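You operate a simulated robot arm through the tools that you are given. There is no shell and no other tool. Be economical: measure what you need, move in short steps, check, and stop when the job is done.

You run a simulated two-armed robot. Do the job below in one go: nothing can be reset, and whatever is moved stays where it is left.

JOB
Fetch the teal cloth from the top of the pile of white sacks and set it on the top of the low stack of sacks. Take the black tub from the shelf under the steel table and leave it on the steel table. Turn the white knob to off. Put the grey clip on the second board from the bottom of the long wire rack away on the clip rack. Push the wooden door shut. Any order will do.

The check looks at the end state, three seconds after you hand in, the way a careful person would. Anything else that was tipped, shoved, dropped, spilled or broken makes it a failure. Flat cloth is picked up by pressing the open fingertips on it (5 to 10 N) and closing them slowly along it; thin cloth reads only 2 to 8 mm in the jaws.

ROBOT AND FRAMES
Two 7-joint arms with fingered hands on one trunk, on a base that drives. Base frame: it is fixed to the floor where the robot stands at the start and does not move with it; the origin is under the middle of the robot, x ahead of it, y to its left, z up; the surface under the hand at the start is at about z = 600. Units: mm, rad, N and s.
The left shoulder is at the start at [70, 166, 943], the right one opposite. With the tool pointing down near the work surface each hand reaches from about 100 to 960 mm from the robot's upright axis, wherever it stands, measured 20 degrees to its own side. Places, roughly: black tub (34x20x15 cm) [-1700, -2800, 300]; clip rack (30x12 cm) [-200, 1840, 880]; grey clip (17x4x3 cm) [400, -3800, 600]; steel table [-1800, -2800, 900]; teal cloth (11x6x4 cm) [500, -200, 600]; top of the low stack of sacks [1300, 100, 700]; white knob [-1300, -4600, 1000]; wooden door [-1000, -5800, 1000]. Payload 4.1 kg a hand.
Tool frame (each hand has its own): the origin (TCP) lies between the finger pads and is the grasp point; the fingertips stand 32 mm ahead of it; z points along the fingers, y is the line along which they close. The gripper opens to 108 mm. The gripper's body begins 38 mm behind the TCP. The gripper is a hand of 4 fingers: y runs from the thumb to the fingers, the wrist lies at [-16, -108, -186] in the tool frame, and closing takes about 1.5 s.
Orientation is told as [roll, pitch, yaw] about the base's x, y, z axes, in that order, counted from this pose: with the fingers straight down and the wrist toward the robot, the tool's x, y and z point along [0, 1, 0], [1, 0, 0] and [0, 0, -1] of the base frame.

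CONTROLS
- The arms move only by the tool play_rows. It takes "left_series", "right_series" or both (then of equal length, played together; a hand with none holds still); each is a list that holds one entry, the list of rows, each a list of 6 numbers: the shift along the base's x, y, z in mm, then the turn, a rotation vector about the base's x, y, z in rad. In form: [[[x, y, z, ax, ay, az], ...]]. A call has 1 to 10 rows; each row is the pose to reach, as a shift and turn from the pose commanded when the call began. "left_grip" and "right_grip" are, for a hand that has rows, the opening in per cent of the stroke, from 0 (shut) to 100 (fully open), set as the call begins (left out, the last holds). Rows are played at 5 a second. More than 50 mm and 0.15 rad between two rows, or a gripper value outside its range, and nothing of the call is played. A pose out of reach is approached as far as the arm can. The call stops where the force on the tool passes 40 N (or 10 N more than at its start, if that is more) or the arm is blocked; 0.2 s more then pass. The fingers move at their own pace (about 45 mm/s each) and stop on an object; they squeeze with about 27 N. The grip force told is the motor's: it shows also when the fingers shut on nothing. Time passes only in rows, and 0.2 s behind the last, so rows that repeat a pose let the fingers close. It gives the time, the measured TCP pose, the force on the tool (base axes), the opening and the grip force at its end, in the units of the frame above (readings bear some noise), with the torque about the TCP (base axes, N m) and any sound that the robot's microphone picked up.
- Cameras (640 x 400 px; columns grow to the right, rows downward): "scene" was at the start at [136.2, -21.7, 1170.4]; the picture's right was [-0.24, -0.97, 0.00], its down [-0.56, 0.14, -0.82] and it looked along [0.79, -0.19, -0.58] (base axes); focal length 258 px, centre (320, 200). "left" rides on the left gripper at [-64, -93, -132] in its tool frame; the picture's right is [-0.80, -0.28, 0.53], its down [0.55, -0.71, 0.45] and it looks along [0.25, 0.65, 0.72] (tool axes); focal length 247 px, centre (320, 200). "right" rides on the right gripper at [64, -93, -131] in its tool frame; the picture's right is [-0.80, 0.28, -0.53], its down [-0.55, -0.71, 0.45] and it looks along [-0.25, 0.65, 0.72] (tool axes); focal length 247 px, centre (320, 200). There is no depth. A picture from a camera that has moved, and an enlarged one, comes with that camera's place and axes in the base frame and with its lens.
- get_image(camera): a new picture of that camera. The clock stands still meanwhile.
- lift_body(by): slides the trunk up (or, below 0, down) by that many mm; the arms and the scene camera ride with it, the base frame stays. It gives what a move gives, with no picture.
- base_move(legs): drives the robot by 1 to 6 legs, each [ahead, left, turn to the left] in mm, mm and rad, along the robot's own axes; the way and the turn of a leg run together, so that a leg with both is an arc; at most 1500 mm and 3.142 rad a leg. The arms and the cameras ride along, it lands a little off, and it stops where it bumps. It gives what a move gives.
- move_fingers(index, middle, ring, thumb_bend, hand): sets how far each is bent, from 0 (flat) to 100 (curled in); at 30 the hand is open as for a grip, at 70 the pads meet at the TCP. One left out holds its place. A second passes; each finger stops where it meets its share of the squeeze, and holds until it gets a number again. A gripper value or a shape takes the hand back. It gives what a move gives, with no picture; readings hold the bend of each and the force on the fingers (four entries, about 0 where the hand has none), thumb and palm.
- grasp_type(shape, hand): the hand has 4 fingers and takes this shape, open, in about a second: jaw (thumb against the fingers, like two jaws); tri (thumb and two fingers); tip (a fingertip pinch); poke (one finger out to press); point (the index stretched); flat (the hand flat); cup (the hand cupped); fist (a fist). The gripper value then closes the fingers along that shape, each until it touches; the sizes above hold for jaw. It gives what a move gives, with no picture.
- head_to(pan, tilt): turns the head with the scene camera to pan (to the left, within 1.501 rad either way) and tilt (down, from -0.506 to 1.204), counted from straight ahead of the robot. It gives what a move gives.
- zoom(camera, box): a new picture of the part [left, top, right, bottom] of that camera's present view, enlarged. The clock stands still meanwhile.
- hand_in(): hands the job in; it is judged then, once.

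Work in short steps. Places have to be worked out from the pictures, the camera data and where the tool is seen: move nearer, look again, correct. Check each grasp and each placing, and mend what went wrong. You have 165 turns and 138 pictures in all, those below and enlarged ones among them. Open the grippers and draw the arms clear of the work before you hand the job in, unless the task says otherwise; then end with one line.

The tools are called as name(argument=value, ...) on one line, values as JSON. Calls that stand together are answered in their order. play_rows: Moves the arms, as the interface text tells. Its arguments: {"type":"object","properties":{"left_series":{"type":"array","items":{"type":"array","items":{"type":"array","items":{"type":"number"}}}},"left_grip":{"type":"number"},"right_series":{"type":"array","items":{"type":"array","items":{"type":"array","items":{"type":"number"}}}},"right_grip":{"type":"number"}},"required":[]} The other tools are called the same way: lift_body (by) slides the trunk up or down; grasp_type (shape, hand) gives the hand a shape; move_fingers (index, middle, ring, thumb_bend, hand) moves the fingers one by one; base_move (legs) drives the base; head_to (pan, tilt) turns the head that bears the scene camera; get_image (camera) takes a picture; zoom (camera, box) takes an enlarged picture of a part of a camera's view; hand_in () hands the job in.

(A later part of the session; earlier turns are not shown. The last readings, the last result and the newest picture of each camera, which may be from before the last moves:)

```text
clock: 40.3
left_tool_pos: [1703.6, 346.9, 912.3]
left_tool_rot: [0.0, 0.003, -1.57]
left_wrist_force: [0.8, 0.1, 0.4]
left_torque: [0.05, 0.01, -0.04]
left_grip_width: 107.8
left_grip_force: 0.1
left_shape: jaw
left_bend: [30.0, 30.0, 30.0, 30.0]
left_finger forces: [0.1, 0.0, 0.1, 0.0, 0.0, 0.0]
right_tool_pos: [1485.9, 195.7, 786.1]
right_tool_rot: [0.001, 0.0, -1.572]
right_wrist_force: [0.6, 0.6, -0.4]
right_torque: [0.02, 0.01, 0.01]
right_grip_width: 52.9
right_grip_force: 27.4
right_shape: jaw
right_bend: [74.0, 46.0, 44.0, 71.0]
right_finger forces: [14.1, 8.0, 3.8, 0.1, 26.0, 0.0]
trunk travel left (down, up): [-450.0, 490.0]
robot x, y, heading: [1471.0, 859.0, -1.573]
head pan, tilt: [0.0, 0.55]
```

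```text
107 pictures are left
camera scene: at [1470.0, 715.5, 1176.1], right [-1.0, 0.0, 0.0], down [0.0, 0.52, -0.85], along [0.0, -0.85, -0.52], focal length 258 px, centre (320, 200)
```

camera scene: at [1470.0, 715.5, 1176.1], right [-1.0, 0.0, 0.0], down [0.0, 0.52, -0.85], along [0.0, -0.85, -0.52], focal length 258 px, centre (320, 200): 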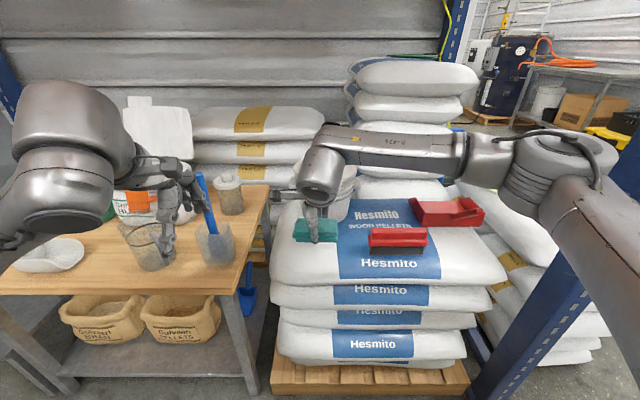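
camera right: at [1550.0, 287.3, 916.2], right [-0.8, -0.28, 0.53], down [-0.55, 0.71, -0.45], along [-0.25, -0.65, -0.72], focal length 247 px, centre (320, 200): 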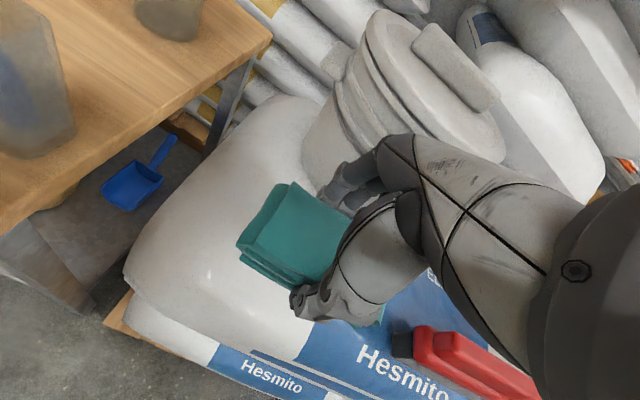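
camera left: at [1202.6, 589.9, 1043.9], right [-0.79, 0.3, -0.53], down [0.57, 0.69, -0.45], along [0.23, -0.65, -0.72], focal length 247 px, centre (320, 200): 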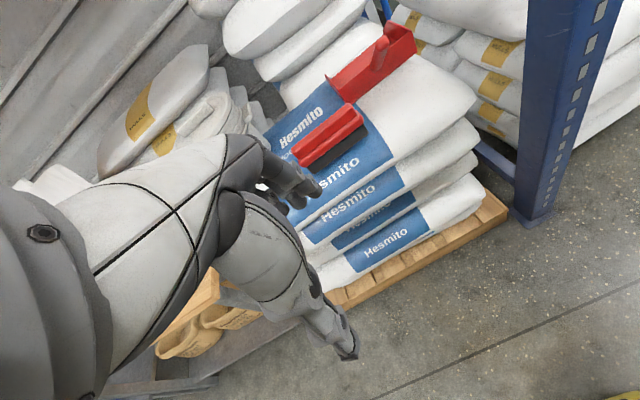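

The spot is clear. I'll lower in small steps, watching the force for contact.

play_rows(right_series=[[[-8, 8, -12, 0, 0, 0], [-8, 8, -24, 0, 0, 0], [-8, 8, -34, 0, 0, 0], [-8, 8, -42, 0, 0, 0]]])

zoom(camera="scene", box=[250, 180, 410, 280])

```text
clock: 41.3
left_tool_pos: [1705.8, 347.1, 912.4]
left_tool_rot: [0.0, 0.005, -1.57]
left_wrist_force: [1.1, 0.2, -1.1]
left_torque: [0.0, 0.02, 0.0]
left_grip_width: 107.5
left_grip_force: 0.1
left_shape: jaw
left_bend: [30.0, 30.0, 30.0, 30.0]
left_finger forces: [0.0, 0.0, 0.0, 0.0, 0.1, 0.1]
right_tool_pos: [1475.5, 203.1, 743.0]
right_tool_rot: [0.001, 0.001, -1.571]
right_wrist_force: [-0.2, -0.1, -1.1]
right_torque: [-0.01, 0.0, 0.01]
right_grip_width: 52.8
right_grip_force: 26.6
right_shape: jaw
right_bend: [74.0, 46.0, 44.0, 71.0]
right_finger forces: [14.1, 8.0, 3.8, 0.0, 25.8, 0.0]
trunk travel left (down, up): [-450.0, 490.0]
robot x, y, heading: [1471.1, 859.4, -1.57]
head pan, tilt: [0.0, 0.55]
```

```text
4.00 times, centred on (330, 230) of scene
camera zoom: at [1469.9, 716.3, 1176.1], right [-1.0, 0.0, 0.0], down [0.0, 0.52, -0.85], along [0.0, -0.85, -0.52], focal length 1031 px, centre (280, 80)
```

zoom: 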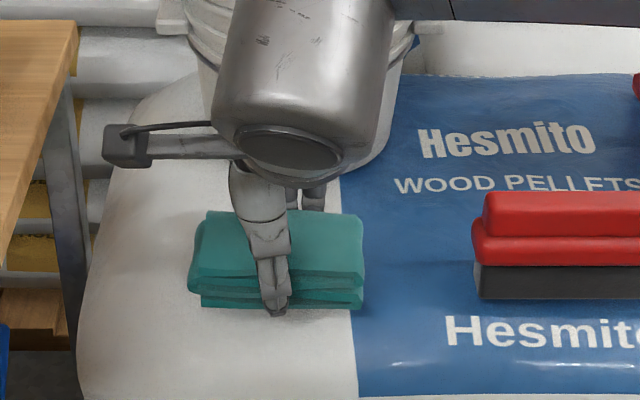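

It's almost touching; I'll go down a few mm more.

play_rows(right_series=[[[0, 0, -4, 0, 0, 0], [0, 0, -7, 0, 0, 0]]])

zoom(camera="scene", box=[250, 180, 410, 280])

```text
clock: 41.9
left_tool_pos: [1705.6, 347.2, 913.0]
left_tool_rot: [0.0, 0.004, -1.57]
left_wrist_force: [-0.1, 0.4, 0.5]
left_torque: [0.0, 0.0, 0.05]
left_grip_width: 107.5
left_grip_force: 0.2
left_shape: jaw
left_bend: [30.0, 30.0, 30.0, 30.0]
left_finger forces: [0.0, 0.0, 0.1, 0.1, 0.1, 0.0]
right_tool_pos: [1475.7, 203.0, 737.0]
right_tool_rot: [-0.001, 0.0, -1.571]
right_wrist_force: [0.2, -0.1, -0.2]
right_torque: [0.01, 0.03, 0.0]
right_grip_width: 52.8
right_grip_force: 26.7
right_shape: jaw
right_bend: [74.0, 46.0, 44.0, 71.0]
right_finger forces: [14.0, 8.0, 3.8, 0.0, 25.9, 0.0]
trunk travel left (down, up): [-450.0, 490.0]
robot x, y, heading: [1468.6, 856.1, -1.571]
head pan, tilt: [0.0, 0.55]
```

```text
4.00 times, centred on (330, 230) of scene
camera zoom: at [1469.8, 716.4, 1176.2], right [-1.0, 0.0, 0.0], down [0.0, 0.52, -0.85], along [0.0, -0.85, -0.52], focal length 1031 px, centre (280, 80)
```

zoom: 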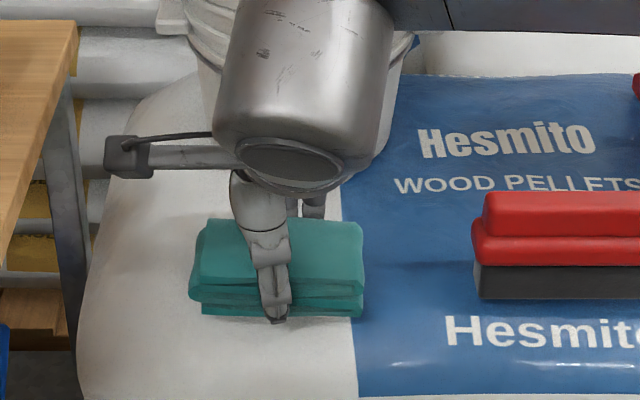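

There's no contact force yet, so I'll continue slowly.

play_rows(right_series=[[[0, 0, -4, 0, 0, 0], [0, 0, -7, 0, 0, 0]]])

play_rows(right_series=[[[0, 0, -3, 0, 0, 0], [0, 0, -5, 0, 0, 0]]])

zoom(camera="scene", box=[250, 180, 410, 280])

```text
clock: 42.5
left_tool_pos: [1705.7, 349.0, 914.3]
left_tool_rot: [-0.001, -0.001, -1.568]
left_wrist_force: [-0.6, 0.4, -0.6]
left_torque: [-0.01, -0.02, -0.01]
left_grip_width: 107.7
left_grip_force: 0.0
left_shape: jaw
left_bend: [30.0, 30.0, 30.0, 30.0]
left_finger forces: [0.0, 0.0, 0.0, 0.0, 0.1, 0.0]
right_tool_pos: [1474.9, 203.0, 734.6]
right_tool_rot: [0.001, -0.005, -1.569]
right_wrist_force: [-3.4, -0.6, 21.5]
right_torque: [-0.07, 0.18, 0.0]
right_grip_width: 53.2
right_grip_force: 27.0
right_shape: jaw
right_bend: [74.0, 46.0, 44.0, 71.0]
right_finger forces: [15.0, 9.2, 4.4, 0.1, 27.2, 0.1]
trunk travel left (down, up): [-450.0, 490.0]
robot x, y, heading: [1468.7, 860.6, -1.574]
head pan, tilt: [0.0, 0.55]
```

```text
clock: 43.0
left_tool_pos: [1703.7, 348.8, 913.8]
left_tool_rot: [-0.001, 0.002, -1.568]
left_wrist_force: [-0.2, 0.0, -0.4]
left_torque: [0.03, -0.05, 0.02]
left_grip_width: 107.5
left_grip_force: 0.1
left_shape: jaw
left_bend: [30.0, 30.0, 30.0, 30.0]
left_finger forces: [0.0, 0.1, 0.1, 0.0, 0.0, 0.0]
right_tool_pos: [1475.9, 201.0, 733.7]
right_tool_rot: [0.005, -0.012, -1.573]
right_wrist_force: [-2.7, 4.5, 22.3]
right_torque: [0.29, 0.17, 0.02]
right_grip_width: 53.5
right_grip_force: 27.2
right_shape: jaw
right_bend: [74.0, 46.0, 45.0, 71.0]
right_finger forces: [13.6, 7.8, 3.6, 0.1, 29.6, 0.0]
trunk travel left (down, up): [-450.0, 490.0]
robot x, y, heading: [1468.3, 859.9, -1.571]
head pan, tilt: [0.0, 0.55]
stopped in row 2 (right hand): the force on the tool passed its limit at 43 N (the readings are from after the stop); the commanded pose is now the measured one
```

```text
4.00 times, centred on (330, 230) of scene
camera zoom: at [1469.2, 718.8, 1176.4], right [-1.0, 0.0, 0.0], down [0.0, 0.52, -0.85], along [0.0, -0.85, -0.52], focal length 1031 px, centre (280, 80)
```

zoom: 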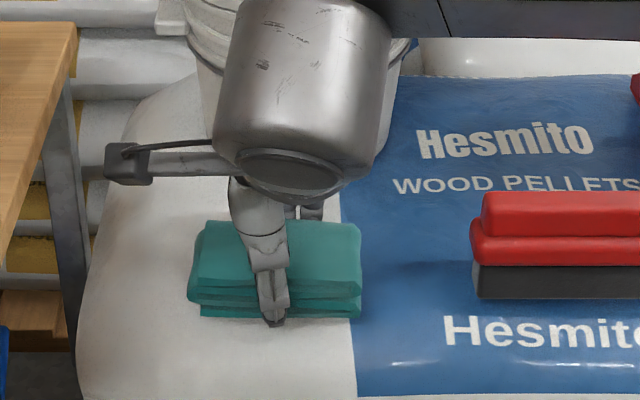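

It's seated at z of about 735. I'll ease up 2 mm, open part way to spare the bucket, then lift straight up.

play_rows(right_series=[[[0, 0, 2, 0, 0, 0], [0, 0, 2, 0, 0, 0], [0, 0, 2, 0, 0, 0], [0, 0, 2, 0, 0, 0], [0, 0, 2, 0, 0, 0], [0, 0, 2, 0, 0, 0]]], right_grip=78)

play_rows(right_series=[[[0, 0, 20, 0, 0, 0], [0, 0, 50, 0, 0, 0], [0, 0, 100, 0, 0, 0], [0, 0, 150, 0, 0, 0], [0, 20, 190, 0, 0, 0], [0, 60, 200, 0, 0, 0]]])

zoom(camera="scene", box=[250, 150, 490, 300])

```text
clock: 44.4
left_tool_pos: [1703.8, 348.5, 913.7]
left_tool_rot: [-0.001, 0.002, -1.568]
left_wrist_force: [-0.3, -0.6, -0.6]
left_torque: [-0.01, -0.03, -0.01]
left_grip_width: 107.8
left_grip_force: 0.0
left_shape: jaw
left_bend: [30.0, 30.0, 30.0, 30.0]
left_finger forces: [0.0, 0.0, 0.1, 0.1, 0.1, 0.0]
right_tool_pos: [1476.3, 201.5, 732.6]
right_tool_rot: [0.004, -0.006, -1.571]
right_wrist_force: [1.9, -6.4, 21.8]
right_torque: [0.66, -0.04, -0.11]
right_grip_width: 77.3
right_grip_force: 0.2
right_shape: jaw
right_bend: [26.0, 35.0, 33.0, 62.0]
right_finger forces: [0.0, 0.7, 0.0, 0.0, 20.6, 0.0]
trunk travel left (down, up): [-450.0, 490.0]
robot x, y, heading: [1467.6, 859.3, -1.574]
head pan, tilt: [0.0, 0.55]
```

```text
clock: 45.8
left_tool_pos: [1704.1, 347.0, 912.3]
left_tool_rot: [-0.001, 0.002, -1.569]
left_wrist_force: [-0.1, 0.0, 0.1]
left_torque: [0.0, -0.01, 0.0]
left_grip_width: 107.8
left_grip_force: 0.1
left_shape: jaw
left_bend: [30.0, 30.0, 30.0, 30.0]
left_finger forces: [0.0, 0.0, 0.0, 0.1, 0.0, 0.0]
right_tool_pos: [1476.3, 264.9, 931.2]
right_tool_rot: [0.002, -0.006, -1.57]
right_wrist_force: [0.1, -0.5, -0.4]
right_torque: [-0.02, -0.01, 0.01]
right_grip_width: 84.4
right_grip_force: 0.1
right_shape: jaw
right_bend: [26.0, 35.0, 33.0, 56.0]
right_finger forces: [0.0, 0.1, 0.0, 0.0, 0.1, 0.1]
trunk travel left (down, up): [-450.0, 490.0]
robot x, y, heading: [1468.3, 856.2, -1.57]
head pan, tilt: [0.0, 0.55]
```

```text
2.67 times, centred on (370, 225) of scene
camera zoom: at [1469.7, 717.2, 1176.3], right [-1.0, 0.0, 0.0], down [0.0, 0.52, -0.85], along [0.0, -0.85, -0.52], focal length 688 px, centre (187, 133)
```

zoom: 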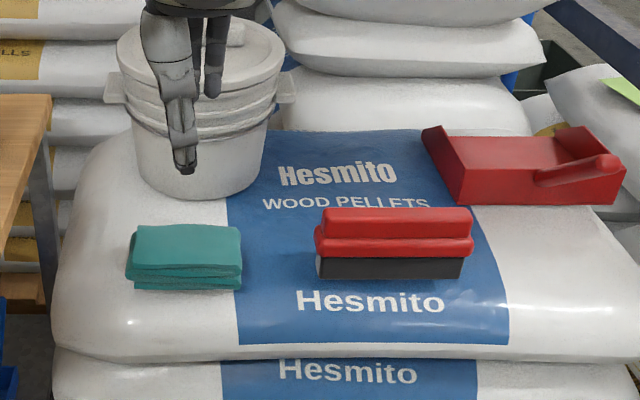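

The cloth sits well on the sack. Now I'll set the brush back about 20 mm in -x and 10 mm in -y by gripping it lightly across. First I'll bring the right hand above it.

play_rows(right_series=[[[-50, 0, 0, 0, 0, 0], [-100, 0, 0, 0, 0, 0], [-150, 0, 0, 0, 0, 0], [-200, 0, 0, 0, 0, 0], [-207, -45, 0, 0, 0, 0], [-207, -73, -35, 0, 0, 0], [-207, -73, -80, 0, 0, 0], [-207, -73, -115, 0, 0, 0]]], right_grip=100)

zoom(camera="scene", box=[290, 160, 450, 260])

get_image(camera="right")

```text
clock: 47.6
left_tool_pos: [1705.2, 347.1, 912.2]
left_tool_rot: [0.001, 0.004, -1.569]
left_wrist_force: [-0.7, 0.2, 0.0]
left_torque: [0.0, 0.01, 0.03]
left_grip_width: 107.7
left_grip_force: 0.0
left_shape: jaw
left_bend: [30.0, 30.0, 30.0, 30.0]
left_finger forces: [0.0, 0.0, 0.0, 0.0, 0.1, 0.1]
right_tool_pos: [1266.6, 184.5, 817.7]
right_tool_rot: [0.004, -0.003, -1.571]
right_wrist_force: [0.0, -1.0, 1.2]
right_torque: [0.01, 0.0, -0.01]
right_grip_width: 108.0
right_grip_force: 0.1
right_shape: jaw
right_bend: [30.0, 30.0, 30.0, 30.0]
right_finger forces: [0.0, 0.0, 0.0, 0.0, 0.0, 0.0]
trunk travel left (down, up): [-450.0, 490.0]
robot x, y, heading: [1473.8, 854.0, -1.571]
head pan, tilt: [0.0, 0.55]
```

```text
4.00 times, centred on (370, 210) of scene
camera zoom: at [1469.3, 716.1, 1176.2], right [-1.0, 0.0, 0.0], down [0.0, 0.52, -0.85], along [0.0, -0.85, -0.52], focal length 1031 px, centre (120, 160)
```

zoom: 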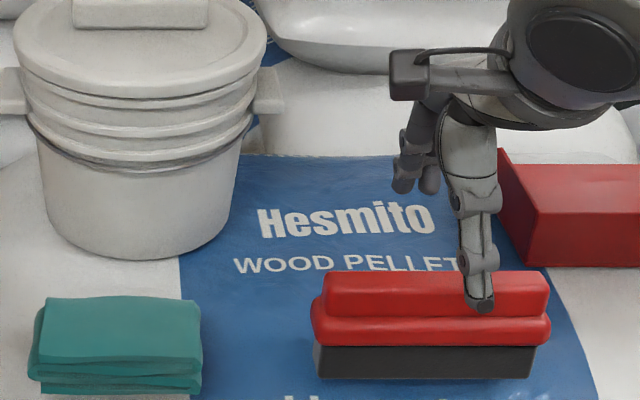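

```text
101 pictures are left
camera right: at [1331.5, 277.8, 947.3], right [-0.8, -0.28, 0.53], down [-0.55, 0.7, -0.45], along [-0.25, -0.65, -0.72], focal length 247 px, centre (320, 200)
```

right: 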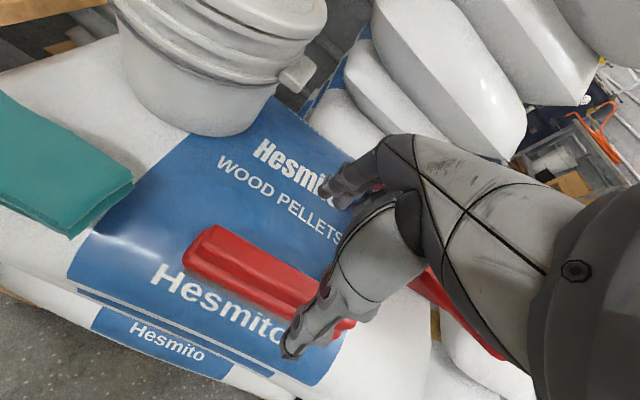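

The thumb is in front of the brush and the fingers behind. I'll lower around it.

play_rows(right_series=[[[0, 4, -30, 0, 0, 0], [0, 6, -55, 0, 0, 0], [0, 6, -72, 0, 0, 0]]])

zoom(camera="scene", box=[290, 160, 450, 260])

get_image(camera="right")

```text
clock: 48.4
left_tool_pos: [1705.2, 347.1, 912.8]
left_tool_rot: [0.001, 0.004, -1.57]
left_wrist_force: [0.3, -0.2, 0.0]
left_torque: [-0.01, 0.0, -0.03]
left_grip_width: 107.6
left_grip_force: 0.0
left_shape: jaw
left_bend: [30.0, 30.0, 30.0, 30.0]
left_finger forces: [0.1, 0.0, 0.1, 0.1, 0.0, 0.1]
right_tool_pos: [1268.2, 194.2, 744.4]
right_tool_rot: [0.0, -0.005, -1.571]
right_wrist_force: [-0.3, 0.5, 0.1]
right_torque: [-0.01, -0.02, 0.01]
right_grip_width: 107.7
right_grip_force: 0.0
right_shape: jaw
right_bend: [30.0, 30.0, 30.0, 30.0]
right_finger forces: [0.0, 0.1, 0.1, 0.1, 0.0, 0.1]
trunk travel left (down, up): [-450.0, 490.0]
robot x, y, heading: [1466.7, 856.9, -1.572]
head pan, tilt: [0.0, 0.55]
```

```text
4.00 times, centred on (370, 210) of scene
camera zoom: at [1469.4, 716.1, 1176.1], right [-1.0, 0.0, 0.0], down [0.0, 0.52, -0.85], along [0.0, -0.85, -0.52], focal length 1031 px, centre (120, 160)
```

zoom: 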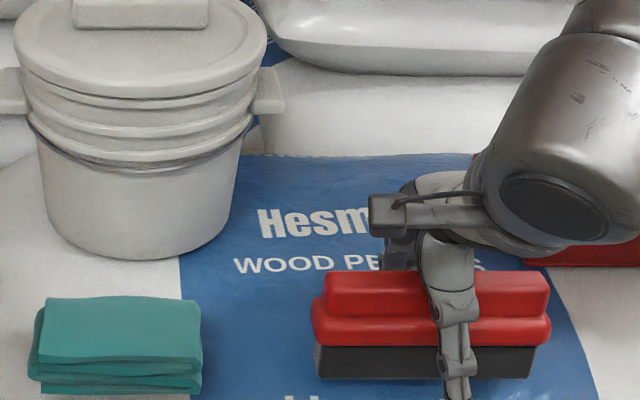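

```text
99 pictures are left
camera right: at [1333.7, 286.0, 874.1], right [-0.8, -0.28, 0.53], down [-0.55, 0.7, -0.45], along [-0.25, -0.65, -0.72], focal length 247 px, centre (320, 200)
```

right: 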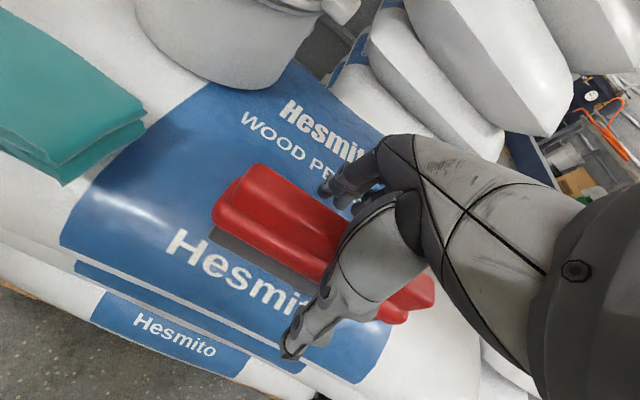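

Positioned around the brush. I'll close on it and see where it sits.

play_rows(right_series=[[[0, 0, 0, 0, 0, 0], [0, 0, 0, 0, 0, 0], [0, 0, 0, 0, 0, 0], [0, 0, 0, 0, 0, 0], [0, 0, 0, 0, 0, 0], [0, 0, 0, 0, 0, 0], [0, 0, 0, 0, 0, 0]]], right_grip=0)

zoom(camera="scene", box=[290, 160, 450, 260])

```text
clock: 50.0
left_tool_pos: [1703.9, 348.1, 913.3]
left_tool_rot: [0.0, 0.004, -1.569]
left_wrist_force: [0.6, -0.2, 0.0]
left_torque: [-0.02, 0.01, -0.05]
left_grip_width: 108.0
left_grip_force: 0.0
left_shape: jaw
left_bend: [30.0, 30.0, 30.0, 30.0]
left_finger forces: [0.0, 0.1, 0.0, 0.0, 0.0, 0.0]
right_tool_pos: [1270.2, 193.7, 745.1]
right_tool_rot: [0.003, -0.004, -1.571]
right_wrist_force: [0.6, 0.6, -0.3]
right_torque: [0.0, -0.01, 0.03]
right_grip_width: 22.9
right_grip_force: 27.0
right_shape: jaw
right_bend: [73.0, 59.0, 58.0, 75.0]
right_finger forces: [13.6, 6.8, 3.2, 0.0, 23.8, 0.1]
trunk travel left (down, up): [-450.0, 490.0]
robot x, y, heading: [1469.6, 854.6, -1.57]
head pan, tilt: [0.0, 0.55]
```

```text
4.00 times, centred on (370, 210) of scene
camera zoom: at [1469.6, 716.3, 1176.1], right [-1.0, 0.0, 0.0], down [0.0, 0.52, -0.85], along [0.0, -0.85, -0.52], focal length 1031 px, centre (120, 160)
```

zoom: 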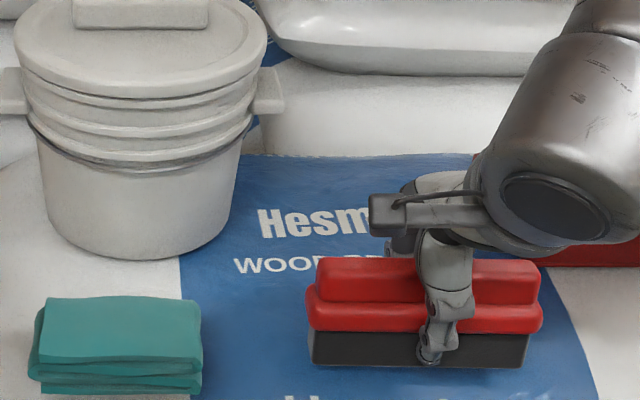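

The grip centred the brush about 12 mm in -y, which undoes the y shift. I'll drag it 20 mm in -x, then release.

play_rows(right_series=[[[-10, 0, 1, 0, 0, 0], [-20, 1, 1, 0, 0, 0], [-20, 1, 0, 0, 0, 0]]])

play_rows(right_series=[[[0, 0, 0, 0, 0, 0], [0, 0, 0, 0, 0, 0], [0, 0, 0, 0, 0, 0], [0, 0, 0, 0, 0, 0], [0, 0, 0, 0, 0, 0], [0, 0, 0, 0, 0, 0], [0, 0, 30, 0, 0, 0], [0, 0, 75, 0, 0, 0], [0, 0, 120, 0, 0, 0]]], right_grip=100)

play_rows(right_series=[[[0, 45, 30, 0, 0, 0], [0, 90, 50, 0, 0, 0], [0, 135, 50, 0, 0, 0]]])

zoom(camera="scene", box=[250, 150, 490, 300])

```text
clock: 50.8
left_tool_pos: [1705.3, 346.9, 913.3]
left_tool_rot: [-0.001, 0.003, -1.571]
left_wrist_force: [0.2, -0.5, -0.3]
left_torque: [0.0, -0.05, -0.03]
left_grip_width: 107.9
left_grip_force: 0.0
left_shape: jaw
left_bend: [30.0, 30.0, 30.0, 30.0]
left_finger forces: [0.1, 0.0, 0.0, 0.1, 0.0, 0.1]
right_tool_pos: [1248.1, 195.2, 744.5]
right_tool_rot: [0.003, -0.005, -1.57]
right_wrist_force: [0.2, -0.3, 0.4]
right_torque: [-0.01, -0.01, -0.04]
right_grip_width: 23.1
right_grip_force: 27.5
right_shape: jaw
right_bend: [73.0, 59.0, 58.0, 75.0]
right_finger forces: [13.7, 6.9, 3.2, 0.0, 23.9, 0.1]
trunk travel left (down, up): [-450.0, 490.0]
robot x, y, heading: [1471.8, 856.6, -1.573]
head pan, tilt: [0.0, 0.55]
```

```text
clock: 52.8
left_tool_pos: [1704.5, 349.2, 912.3]
left_tool_rot: [0.0, 0.001, -1.568]
left_wrist_force: [-0.1, -1.3, 0.3]
left_torque: [-0.04, 0.0, -0.01]
left_grip_width: 107.9
left_grip_force: 0.1
left_shape: jaw
left_bend: [30.0, 30.0, 30.0, 30.0]
left_finger forces: [0.1, 0.1, 0.0, 0.1, 0.1, 0.1]
right_tool_pos: [1251.2, 194.9, 864.9]
right_tool_rot: [0.001, -0.004, -1.573]
right_wrist_force: [1.0, -0.4, 0.9]
right_torque: [0.02, -0.01, -0.01]
right_grip_width: 107.7
right_grip_force: 0.0
right_shape: jaw
right_bend: [30.0, 30.0, 30.0, 30.0]
right_finger forces: [0.0, 0.1, 0.1, 0.1, 0.0, 0.0]
trunk travel left (down, up): [-450.0, 490.0]
robot x, y, heading: [1471.4, 856.7, -1.57]
head pan, tilt: [0.0, 0.55]
```

```text
refused: row 1 steps farther than a row can; nothing moved
```

```text
2.67 times, centred on (370, 225) of scene
camera zoom: at [1470.1, 717.0, 1176.2], right [-1.0, 0.0, 0.0], down [0.0, 0.52, -0.85], along [0.0, -0.85, -0.52], focal length 688 px, centre (187, 133)
```

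zoom: 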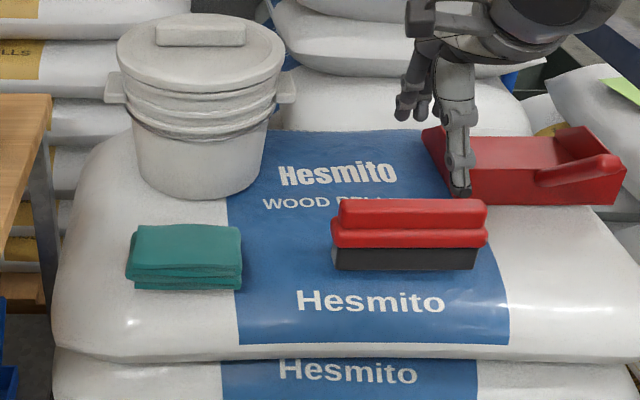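

The brush is back in place and the cloth is fine. I'll draw the right hand up and back, then back the base out.

play_rows(right_series=[[[0, 30, 30, 0, 0, 0], [0, 75, 45, 0, 0, 0], [0, 120, 60, 0, 0, 0], [0, 165, 60, 0, 0, 0]]])

base_move(legs=[[-150, 0, 0], [0, 0, -1.571]])

head_to(pan=0, tilt=0.25)

get_image(camera="scene")

```text
clock: 53.8
left_tool_pos: [1704.6, 348.7, 913.3]
left_tool_rot: [0.001, 0.002, -1.569]
left_wrist_force: [0.8, 1.0, -0.1]
left_torque: [0.0, -0.03, 0.01]
left_grip_width: 107.7
left_grip_force: 0.0
left_shape: jaw
left_bend: [30.0, 30.0, 30.0, 30.0]
left_finger forces: [0.1, 0.1, 0.1, 0.1, 0.1, 0.0]
right_tool_pos: [1249.1, 363.0, 924.1]
right_tool_rot: [0.003, -0.004, -1.572]
right_wrist_force: [0.7, 1.1, -0.1]
right_torque: [-0.01, 0.01, 0.0]
right_grip_width: 107.8
right_grip_force: 0.1
right_shape: jaw
right_bend: [30.0, 30.0, 30.0, 30.0]
right_finger forces: [0.0, 0.1, 0.0, 0.0, 0.0, 0.0]
trunk travel left (down, up): [-450.0, 490.0]
robot x, y, heading: [1469.3, 858.2, -1.572]
head pan, tilt: [0.0, 0.55]
```

```text
clock: 59.0
left_tool_pos: [966.4, 754.9, 912.5]
left_tool_rot: [0.0, 0.004, -3.113]
left_wrist_force: [0.2, 0.0, 0.0]
left_torque: [0.01, -0.04, 0.0]
left_grip_width: 107.8
left_grip_force: 0.0
left_shape: jaw
left_bend: [30.0, 30.0, 30.0, 30.0]
left_finger forces: [0.1, 0.1, 0.1, 0.1, 0.1, 0.1]
right_tool_pos: [967.1, 1211.0, 926.2]
right_tool_rot: [0.003, -0.004, -3.114]
right_wrist_force: [0.6, 0.0, 0.3]
right_torque: [-0.04, -0.02, 0.01]
right_grip_width: 107.6
right_grip_force: 0.1
right_shape: jaw
right_bend: [30.0, 30.0, 30.0, 30.0]
right_finger forces: [0.1, 0.1, 0.1, 0.0, 0.0, 0.0]
trunk travel left (down, up): [-450.0, 490.0]
robot x, y, heading: [1469.9, 1005.6, -3.114]
head pan, tilt: [0.0, 0.55]
```

```text
clock: 59.8
left_tool_pos: [967.5, 755.2, 912.4]
left_tool_rot: [0.002, 0.004, -3.111]
left_wrist_force: [0.1, 0.2, 0.2]
left_torque: [0.01, 0.0, 0.01]
left_grip_width: 107.5
left_grip_force: 0.1
left_shape: jaw
left_bend: [30.0, 30.0, 30.0, 30.0]
left_finger forces: [0.0, 0.0, 0.0, 0.1, 0.0, 0.0]
right_tool_pos: [966.4, 1209.9, 924.9]
right_tool_rot: [0.004, -0.005, -3.113]
right_wrist_force: [0.0, -0.8, 0.3]
right_torque: [0.01, 0.03, 0.0]
right_grip_width: 107.4
right_grip_force: 0.2
right_shape: jaw
right_bend: [30.0, 30.0, 30.0, 30.0]
right_finger forces: [0.1, 0.0, 0.1, 0.0, 0.1, 0.0]
trunk travel left (down, up): [-450.0, 490.0]
robot x, y, heading: [1470.0, 1007.6, -3.115]
head pan, tilt: [0.0, 0.25]
```

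```text
96 pictures are left
camera scene: at [1325.8, 1001.6, 1203.8], right [-0.03, 1.0, 0.0], down [0.25, 0.01, -0.97], along [-0.97, -0.03, -0.25], focal length 258 px, centre (320, 200)
```

scene: 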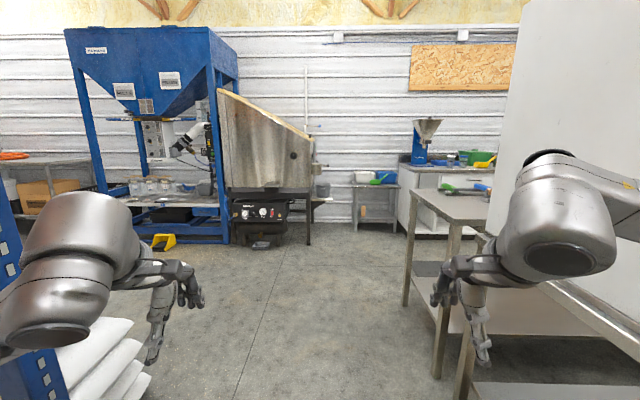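

The aisle is clear ahead. I'll drive along it keeping a bit left of the tables, then turn to face -y toward the other stations.

base_move(legs=[[300, 120, 0], [1500, 40, 0], [200, 0, 0], [0, 0, 1.543]])

get_image(camera="scene")

head_to(pan=0.8, tilt=0.25)

get_image(camera="scene")

```text
refused: leg 2 is longer than a leg can be; nothing moved
```

```text
95 pictures are left
camera scene: at [1325.8, 1001.6, 1203.8], right [-0.03, 1.0, 0.0], down [0.25, 0.01, -0.97], along [-0.97, -0.03, -0.25], focal length 258 px, centre (320, 200)
```

scene: 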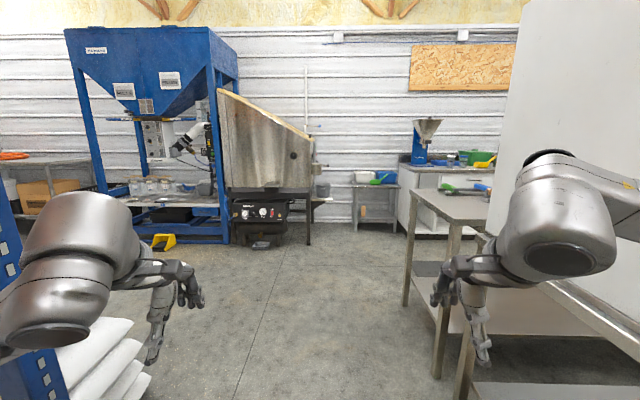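

```text
clock: 60.9
left_tool_pos: [966.4, 756.7, 913.5]
left_tool_rot: [0.001, 0.005, -3.112]
left_wrist_force: [0.1, 0.0, 0.2]
left_torque: [0.01, 0.0, 0.02]
left_grip_width: 107.4
left_grip_force: 0.1
left_shape: jaw
left_bend: [30.0, 30.0, 30.0, 30.0]
left_finger forces: [0.1, 0.0, 0.0, 0.0, 0.0, 0.1]
right_tool_pos: [965.8, 1211.3, 925.5]
right_tool_rot: [0.004, -0.004, -3.115]
right_wrist_force: [-0.9, -0.2, -0.2]
right_torque: [0.0, -0.02, -0.02]
right_grip_width: 107.4
right_grip_force: 0.1
right_shape: jaw
right_bend: [30.0, 30.0, 30.0, 30.0]
right_finger forces: [0.0, 0.0, 0.1, 0.0, 0.0, 0.0]
trunk travel left (down, up): [-450.0, 490.0]
robot x, y, heading: [1471.2, 1006.2, -3.11]
head pan, tilt: [0.799, 0.25]
```

```text
94 pictures are left
camera scene: at [1356.0, 935.6, 1203.9], right [-0.74, 0.68, 0.0], down [0.17, 0.18, -0.97], along [-0.66, -0.71, -0.25], focal length 258 px, centre (320, 200)
```

scene: 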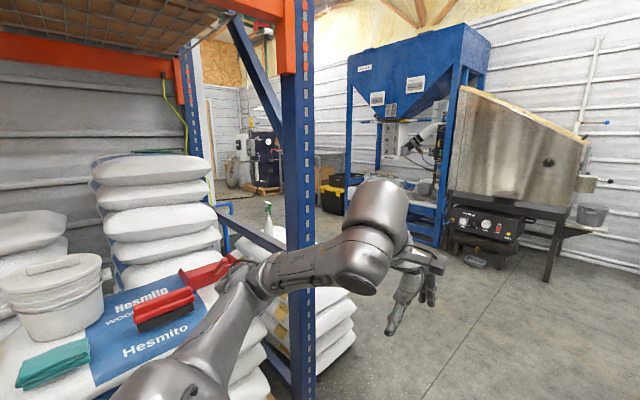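

A leg was a hair too long. I'll split it and go.

base_move(legs=[[300, 120, 0], [1400, 40, 0], [350, 0, 0], [0, 0, 1.543]])

head_to(pan=0.0, tilt=0.2)

get_image(camera="scene")

```text
clock: 63.2
left_tool_pos: [696.6, 643.0, 918.4]
left_tool_rot: [0.012, 0.0, -3.096]
left_wrist_force: [-0.5, 0.0, 0.6]
left_torque: [-0.02, 0.01, 0.03]
left_grip_width: 107.8
left_grip_force: 0.0
left_shape: jaw
left_bend: [30.0, 30.0, 30.0, 30.0]
left_finger forces: [0.1, 0.0, 0.0, 0.0, 0.0, 0.0]
right_tool_pos: [689.4, 1096.8, 929.7]
right_tool_rot: [0.018, -0.016, -3.095]
right_wrist_force: [-0.6, 0.0, -1.8]
right_torque: [0.0, -0.02, -0.01]
right_grip_width: 107.9
right_grip_force: 0.0
right_shape: jaw
right_bend: [30.0, 30.0, 30.0, 30.0]
right_finger forces: [0.1, 0.0, 0.1, 0.0, 0.1, 0.0]
trunk travel left (down, up): [-450.0, 490.0]
robot x, y, heading: [1187.7, 888.3, -3.096]
head pan, tilt: [0.799, 0.25]
stopped in leg 2: the robot was blocked; the commanded pose is now the measured one
```

```text
clock: 64.4
left_tool_pos: [696.5, 642.6, 918.4]
left_tool_rot: [0.011, 0.001, -3.099]
left_wrist_force: [0.4, -0.2, 0.2]
left_torque: [-0.01, 0.0, 0.01]
left_grip_width: 107.4
left_grip_force: 0.1
left_shape: jaw
left_bend: [30.0, 30.0, 30.0, 30.0]
left_finger forces: [0.1, 0.0, 0.1, 0.0, 0.0, 0.1]
right_tool_pos: [688.6, 1096.9, 927.0]
right_tool_rot: [0.02, -0.015, -3.092]
right_wrist_force: [-0.4, -0.8, 0.1]
right_torque: [0.01, 0.02, 0.03]
right_grip_width: 107.8
right_grip_force: 0.0
right_shape: jaw
right_bend: [30.0, 30.0, 30.0, 30.0]
right_finger forces: [0.0, 0.1, 0.1, 0.0, 0.0, 0.0]
trunk travel left (down, up): [-450.0, 490.0]
robot x, y, heading: [1184.1, 885.4, -3.097]
head pan, tilt: [0.0, 0.201]
```

```text
93 pictures are left
camera scene: at [1056.0, 898.8, 1210.2], right [-0.05, 1.0, -0.02], down [0.19, -0.01, -0.98], along [-0.98, -0.05, -0.19], focal length 258 px, centre (320, 200)
```

scene: 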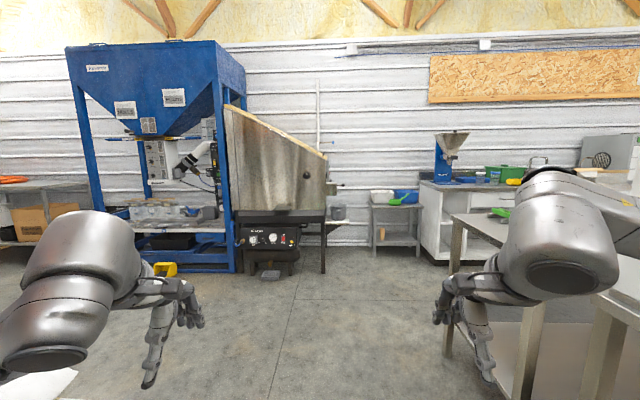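

The left elbow met the column. I'll back off, centre in the aisle at y of about 985, and go on.

base_move(legs=[[-120, 0, 0], [0, -105, -0.045], [1400, 0, 0]])

get_image(camera="scene")

```text
clock: 66.5
left_tool_pos: [803.0, 720.4, 908.1]
left_tool_rot: [-0.027, 0.009, -3.125]
left_wrist_force: [0.6, 0.2, 1.1]
left_torque: [-0.01, 0.01, 0.03]
left_grip_width: 107.3
left_grip_force: 0.1
left_shape: jaw
left_bend: [30.0, 30.0, 30.0, 30.0]
left_finger forces: [0.0, 0.1, 0.0, 0.0, 0.0, 0.0]
right_tool_pos: [806.6, 1168.2, 930.9]
right_tool_rot: [-0.016, -0.003, -3.114]
right_wrist_force: [-0.2, -0.4, 0.3]
right_torque: [-0.02, 0.01, 0.01]
right_grip_width: 107.7
right_grip_force: 0.0
right_shape: jaw
right_bend: [30.0, 30.0, 30.0, 30.0]
right_finger forces: [0.1, 0.0, 0.0, 0.0, 0.0, 0.0]
trunk travel left (down, up): [-450.0, 490.0]
robot x, y, heading: [1305.9, 979.8, -3.122]
head pan, tilt: [0.0, 0.201]
stopped in leg 2: the robot was blocked; the commanded pose is now the measured one
```

```text
92 pictures are left
camera scene: at [1166.4, 953.4, 1210.7], right [-0.02, 1.0, 0.02], down [0.19, 0.02, -0.98], along [-0.98, -0.02, -0.19], focal length 258 px, centre (320, 200)
```

scene: 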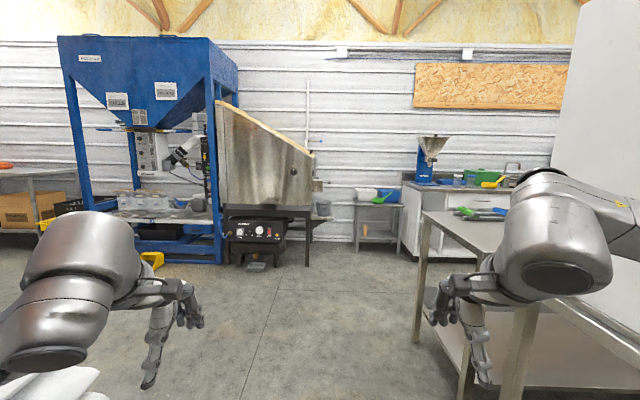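

Now the right elbow met the tall box; the arms stick out too wide. I'll ease off left, then bring both hands forward and inward to pull the elbows in.

base_move(legs=[[0, 45, 0]])

play_rows(left_series=[[[-30, 26, 0, 0, 0, 0], [-60, 52, 0, 0, 0, 0], [-90, 78, 0, 0, 0, 0], [-120, 104, 0, 0, 0, 0], [-150, 130, 0, 0, 0, 0], [-180, 140, 0, 0, 0, 0]]], right_series=[[[-30, -12, 0, 0, 0, 0], [-60, -24, 0, 0, 0, 0], [-90, -36, 0, 0, 0, 0], [-120, -48, 0, 0, 0, 0], [-150, -60, 0, 0, 0, 0], [-180, -60, 0, 0, 0, 0]]])

head_to(pan=-1.2, tilt=0.4)

get_image(camera="scene")

head_to(pan=1.2, tilt=0.4)

get_image(camera="scene")

```text
clock: 67.4
left_tool_pos: [797.1, 694.7, 907.8]
left_tool_rot: [-0.007, 0.015, -3.129]
left_wrist_force: [-0.8, -0.1, -0.6]
left_torque: [0.04, -0.03, 0.02]
left_grip_width: 107.7
left_grip_force: 0.2
left_shape: jaw
left_bend: [30.0, 30.0, 30.0, 30.0]
left_finger forces: [0.1, 0.0, 0.0, 0.0, 0.0, 0.0]
right_tool_pos: [801.9, 1145.4, 922.5]
right_tool_rot: [0.003, 0.001, -3.118]
right_wrist_force: [-0.2, -0.9, -0.2]
right_torque: [0.03, -0.05, 0.05]
right_grip_width: 107.8
right_grip_force: 0.2
right_shape: jaw
right_bend: [30.0, 30.0, 30.0, 30.0]
right_finger forces: [0.0, 0.0, 0.1, 0.0, 0.0, 0.1]
trunk travel left (down, up): [-450.0, 490.0]
robot x, y, heading: [1298.8, 940.9, -3.124]
head pan, tilt: [0.0, 0.201]
```

```text
clock: 68.8
left_tool_pos: [615.1, 836.7, 907.3]
left_tool_rot: [-0.006, 0.016, -3.13]
left_wrist_force: [-0.3, -0.8, 0.5]
left_torque: [0.02, 0.0, 0.02]
left_grip_width: 108.0
left_grip_force: 0.0
left_shape: jaw
left_bend: [30.0, 30.0, 30.0, 30.0]
left_finger forces: [0.2, 0.0, 0.1, 0.0, 0.1, 0.1]
right_tool_pos: [620.2, 1083.6, 921.9]
right_tool_rot: [0.006, 0.003, -3.118]
right_wrist_force: [-0.3, -0.4, -1.3]
right_torque: [-0.01, 0.02, -0.05]
right_grip_width: 107.9
right_grip_force: 0.0
right_shape: jaw
right_bend: [30.0, 30.0, 30.0, 30.0]
right_finger forces: [0.0, 0.0, 0.1, 0.0, 0.0, 0.1]
trunk travel left (down, up): [-450.0, 490.0]
robot x, y, heading: [1301.4, 936.9, -3.125]
head pan, tilt: [0.0, 0.201]
```

```text
clock: 70.2
left_tool_pos: [616.6, 836.1, 908.9]
left_tool_rot: [-0.006, 0.014, -3.129]
left_wrist_force: [-0.5, -0.3, -0.7]
left_torque: [0.0, 0.01, 0.02]
left_grip_width: 107.8
left_grip_force: 0.1
left_shape: jaw
left_bend: [30.0, 30.0, 30.0, 30.0]
left_finger forces: [0.0, 0.0, 0.1, 0.0, 0.0, 0.0]
right_tool_pos: [621.4, 1083.8, 922.9]
right_tool_rot: [0.005, 0.002, -3.121]
right_wrist_force: [0.2, 0.9, 0.3]
right_torque: [0.01, -0.02, -0.04]
right_grip_width: 107.7
right_grip_force: 0.1
right_shape: jaw
right_bend: [30.0, 30.0, 30.0, 30.0]
right_finger forces: [0.0, 0.0, 0.0, 0.0, 0.0, 0.1]
trunk travel left (down, up): [-450.0, 490.0]
robot x, y, heading: [1298.4, 939.2, -3.123]
head pan, tilt: [-1.201, 0.4]
```

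```text
91 pictures are left
camera scene: at [1218.0, 1022.3, 1189.9], right [0.93, 0.38, 0.0], down [0.15, -0.36, -0.92], along [-0.35, 0.85, -0.39], focal length 258 px, centre (320, 200)
```

scene: 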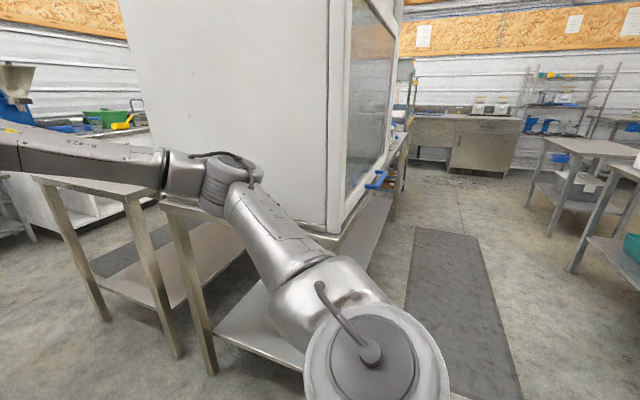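

```text
clock: 72.4
left_tool_pos: [616.5, 837.0, 909.2]
left_tool_rot: [-0.004, 0.015, -3.129]
left_wrist_force: [-0.4, 0.2, 0.1]
left_torque: [-0.01, 0.01, -0.02]
left_grip_width: 107.7
left_grip_force: 0.1
left_shape: jaw
left_bend: [30.0, 30.0, 30.0, 30.0]
left_finger forces: [0.1, 0.0, 0.0, 0.0, 0.1, 0.0]
right_tool_pos: [621.3, 1083.3, 922.6]
right_tool_rot: [0.007, 0.002, -3.118]
right_wrist_force: [0.0, 0.1, 0.0]
right_torque: [0.03, -0.01, 0.02]
right_grip_width: 107.8
right_grip_force: 0.0
right_shape: jaw
right_bend: [30.0, 30.0, 30.0, 30.0]
right_finger forces: [0.1, 0.0, 0.0, 0.1, 0.0, 0.0]
trunk travel left (down, up): [-450.0, 490.0]
robot x, y, heading: [1302.7, 940.8, -3.126]
head pan, tilt: [1.201, 0.4]
```

```text
90 pictures are left
camera scene: at [1220.9, 849.6, 1189.9], right [-0.94, 0.35, 0.0], down [0.14, 0.36, -0.92], along [-0.32, -0.86, -0.39], focal length 258 px, centre (320, 200)
```

scene: 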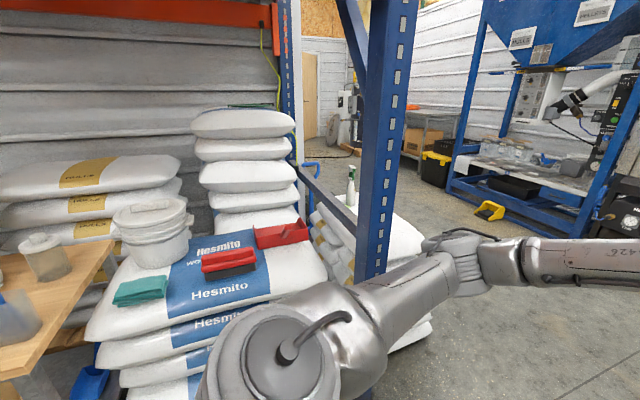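

Both elbows are tucked now, with clearance to the column and the box, and the cloth is fine. I'll drive on.

base_move(legs=[[900, 0, -0.01], [900, 0, 0], [0, 0, 1.56]])

head_to(pan=0.0, tilt=0.2)

get_image(camera="scene")

```text
clock: 85.3
left_tool_pos: [-388.2, 219.6, 909.0]
left_tool_rot: [-0.006, 0.014, -1.543]
left_wrist_force: [0.4, 0.8, 0.4]
left_torque: [0.02, -0.02, 0.02]
left_grip_width: 107.8
left_grip_force: 0.1
left_shape: jaw
left_bend: [30.0, 30.0, 30.0, 30.0]
left_finger forces: [0.1, 0.1, 0.0, 0.0, 0.0, 0.0]
right_tool_pos: [-634.8, 221.2, 923.2]
right_tool_rot: [0.005, 0.002, -1.532]
right_wrist_force: [0.9, 0.6, -0.9]
right_torque: [-0.02, -0.04, 0.02]
right_grip_width: 107.5
right_grip_force: 0.1
right_shape: jaw
right_bend: [30.0, 30.0, 30.0, 30.0]
right_finger forces: [0.0, 0.0, 0.1, 0.1, 0.0, 0.1]
trunk travel left (down, up): [-450.0, 490.0]
robot x, y, heading: [-503.8, 905.7, -1.541]
head pan, tilt: [1.201, 0.4]
```

```text
clock: 86.7
left_tool_pos: [-388.1, 219.1, 909.3]
left_tool_rot: [-0.006, 0.014, -1.543]
left_wrist_force: [0.0, 0.3, -0.8]
left_torque: [-0.01, -0.02, -0.02]
left_grip_width: 107.8
left_grip_force: 0.0
left_shape: jaw
left_bend: [30.0, 30.0, 30.0, 30.0]
left_finger forces: [0.0, 0.0, 0.1, 0.0, 0.0, 0.1]
right_tool_pos: [-634.8, 221.2, 922.7]
right_tool_rot: [0.007, 0.003, -1.533]
right_wrist_force: [0.2, 0.1, 0.4]
right_torque: [0.01, 0.01, 0.02]
right_grip_width: 107.6
right_grip_force: 0.0
right_shape: jaw
right_bend: [30.0, 30.0, 30.0, 30.0]
right_finger forces: [0.0, 0.1, 0.1, 0.1, 0.0, 0.1]
trunk travel left (down, up): [-450.0, 490.0]
robot x, y, heading: [-502.4, 905.2, -1.538]
head pan, tilt: [0.0, 0.201]
```

```text
89 pictures are left
camera scene: at [-495.3, 760.7, 1208.4], right [-1.0, -0.03, 0.0], down [-0.01, 0.2, -0.98], along [0.03, -0.98, -0.2], focal length 258 px, centre (320, 200)
```

scene: 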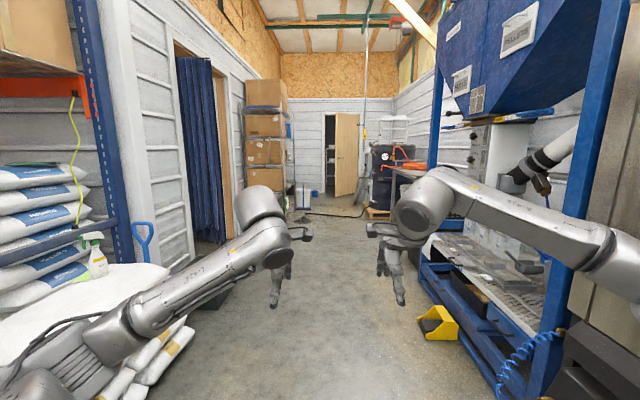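

A corridor runs ahead with the door at its end, standing ajar. I'll drive down its middle.

base_move(legs=[[0, 0, -0.03], [1400, 0, 0], [1100, 0, 0]])

get_image(camera="scene")

head_to(pan=-0.9, tilt=0.4)

get_image(camera="scene")

```text
clock: 99.2
left_tool_pos: [-389.3, -2276.4, 909.5]
left_tool_rot: [-0.006, 0.014, -1.562]
left_wrist_force: [-0.5, 0.1, 0.3]
left_torque: [-0.03, 0.03, -0.02]
left_grip_width: 107.7
left_grip_force: 0.1
left_shape: jaw
left_bend: [30.0, 30.0, 30.0, 30.0]
left_finger forces: [0.0, 0.0, 0.0, 0.0, 0.1, 0.0]
right_tool_pos: [-635.4, -2268.6, 922.5]
right_tool_rot: [0.006, 0.004, -1.553]
right_wrist_force: [0.8, -0.9, 0.7]
right_torque: [0.03, 0.02, 0.03]
right_grip_width: 108.0
right_grip_force: 0.1
right_shape: jaw
right_bend: [30.0, 30.0, 30.0, 30.0]
right_finger forces: [0.0, 0.1, 0.0, 0.0, 0.0, 0.0]
trunk travel left (down, up): [-450.0, 490.0]
robot x, y, heading: [-487.9, -1587.8, -1.558]
head pan, tilt: [0.0, 0.201]
```

```text
88 pictures are left
camera scene: at [-485.2, -1733.1, 1208.4], right [-1.0, -0.01, 0.0], down [0.0, 0.2, -0.98], along [0.01, -0.98, -0.2], focal length 258 px, centre (320, 200)
```

scene: 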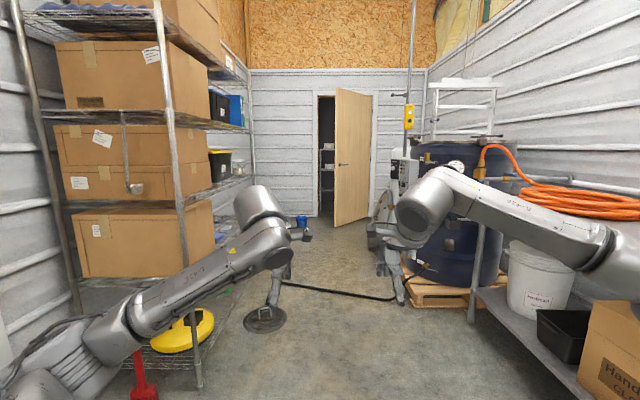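

```text
clock: 100.4
left_tool_pos: [-388.7, -2275.7, 909.2]
left_tool_rot: [-0.004, 0.014, -1.561]
left_wrist_force: [-0.3, 0.1, -0.2]
left_torque: [-0.03, -0.01, -0.01]
left_grip_width: 107.7
left_grip_force: 0.1
left_shape: jaw
left_bend: [30.0, 30.0, 30.0, 30.0]
left_finger forces: [0.1, 0.0, 0.0, 0.0, 0.0, 0.0]
right_tool_pos: [-635.4, -2270.0, 923.2]
right_tool_rot: [0.006, 0.001, -1.552]
right_wrist_force: [-0.3, 0.1, -0.1]
right_torque: [0.0, 0.01, 0.01]
right_grip_width: 107.9
right_grip_force: 0.1
right_shape: jaw
right_bend: [30.0, 30.0, 30.0, 30.0]
right_finger forces: [0.0, 0.0, 0.0, 0.1, 0.0, 0.0]
trunk travel left (down, up): [-450.0, 490.0]
robot x, y, heading: [-487.3, -1589.1, -1.556]
head pan, tilt: [-0.901, 0.4]
```

```text
87 pictures are left
camera scene: at [-558.2, -1698.1, 1189.9], right [-0.63, 0.78, 0.0], down [0.3, 0.25, -0.92], along [-0.71, -0.58, -0.39], focal length 258 px, centre (320, 200)
```

scene: 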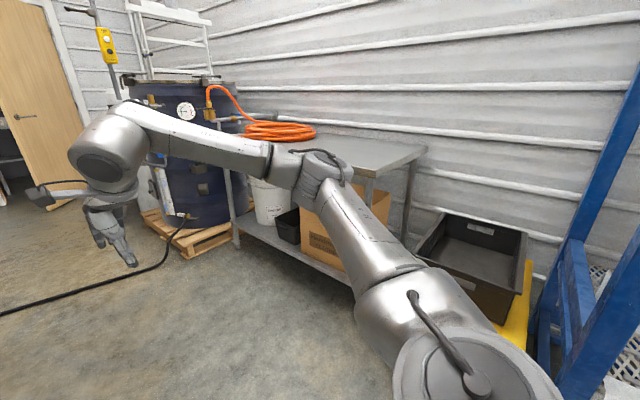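

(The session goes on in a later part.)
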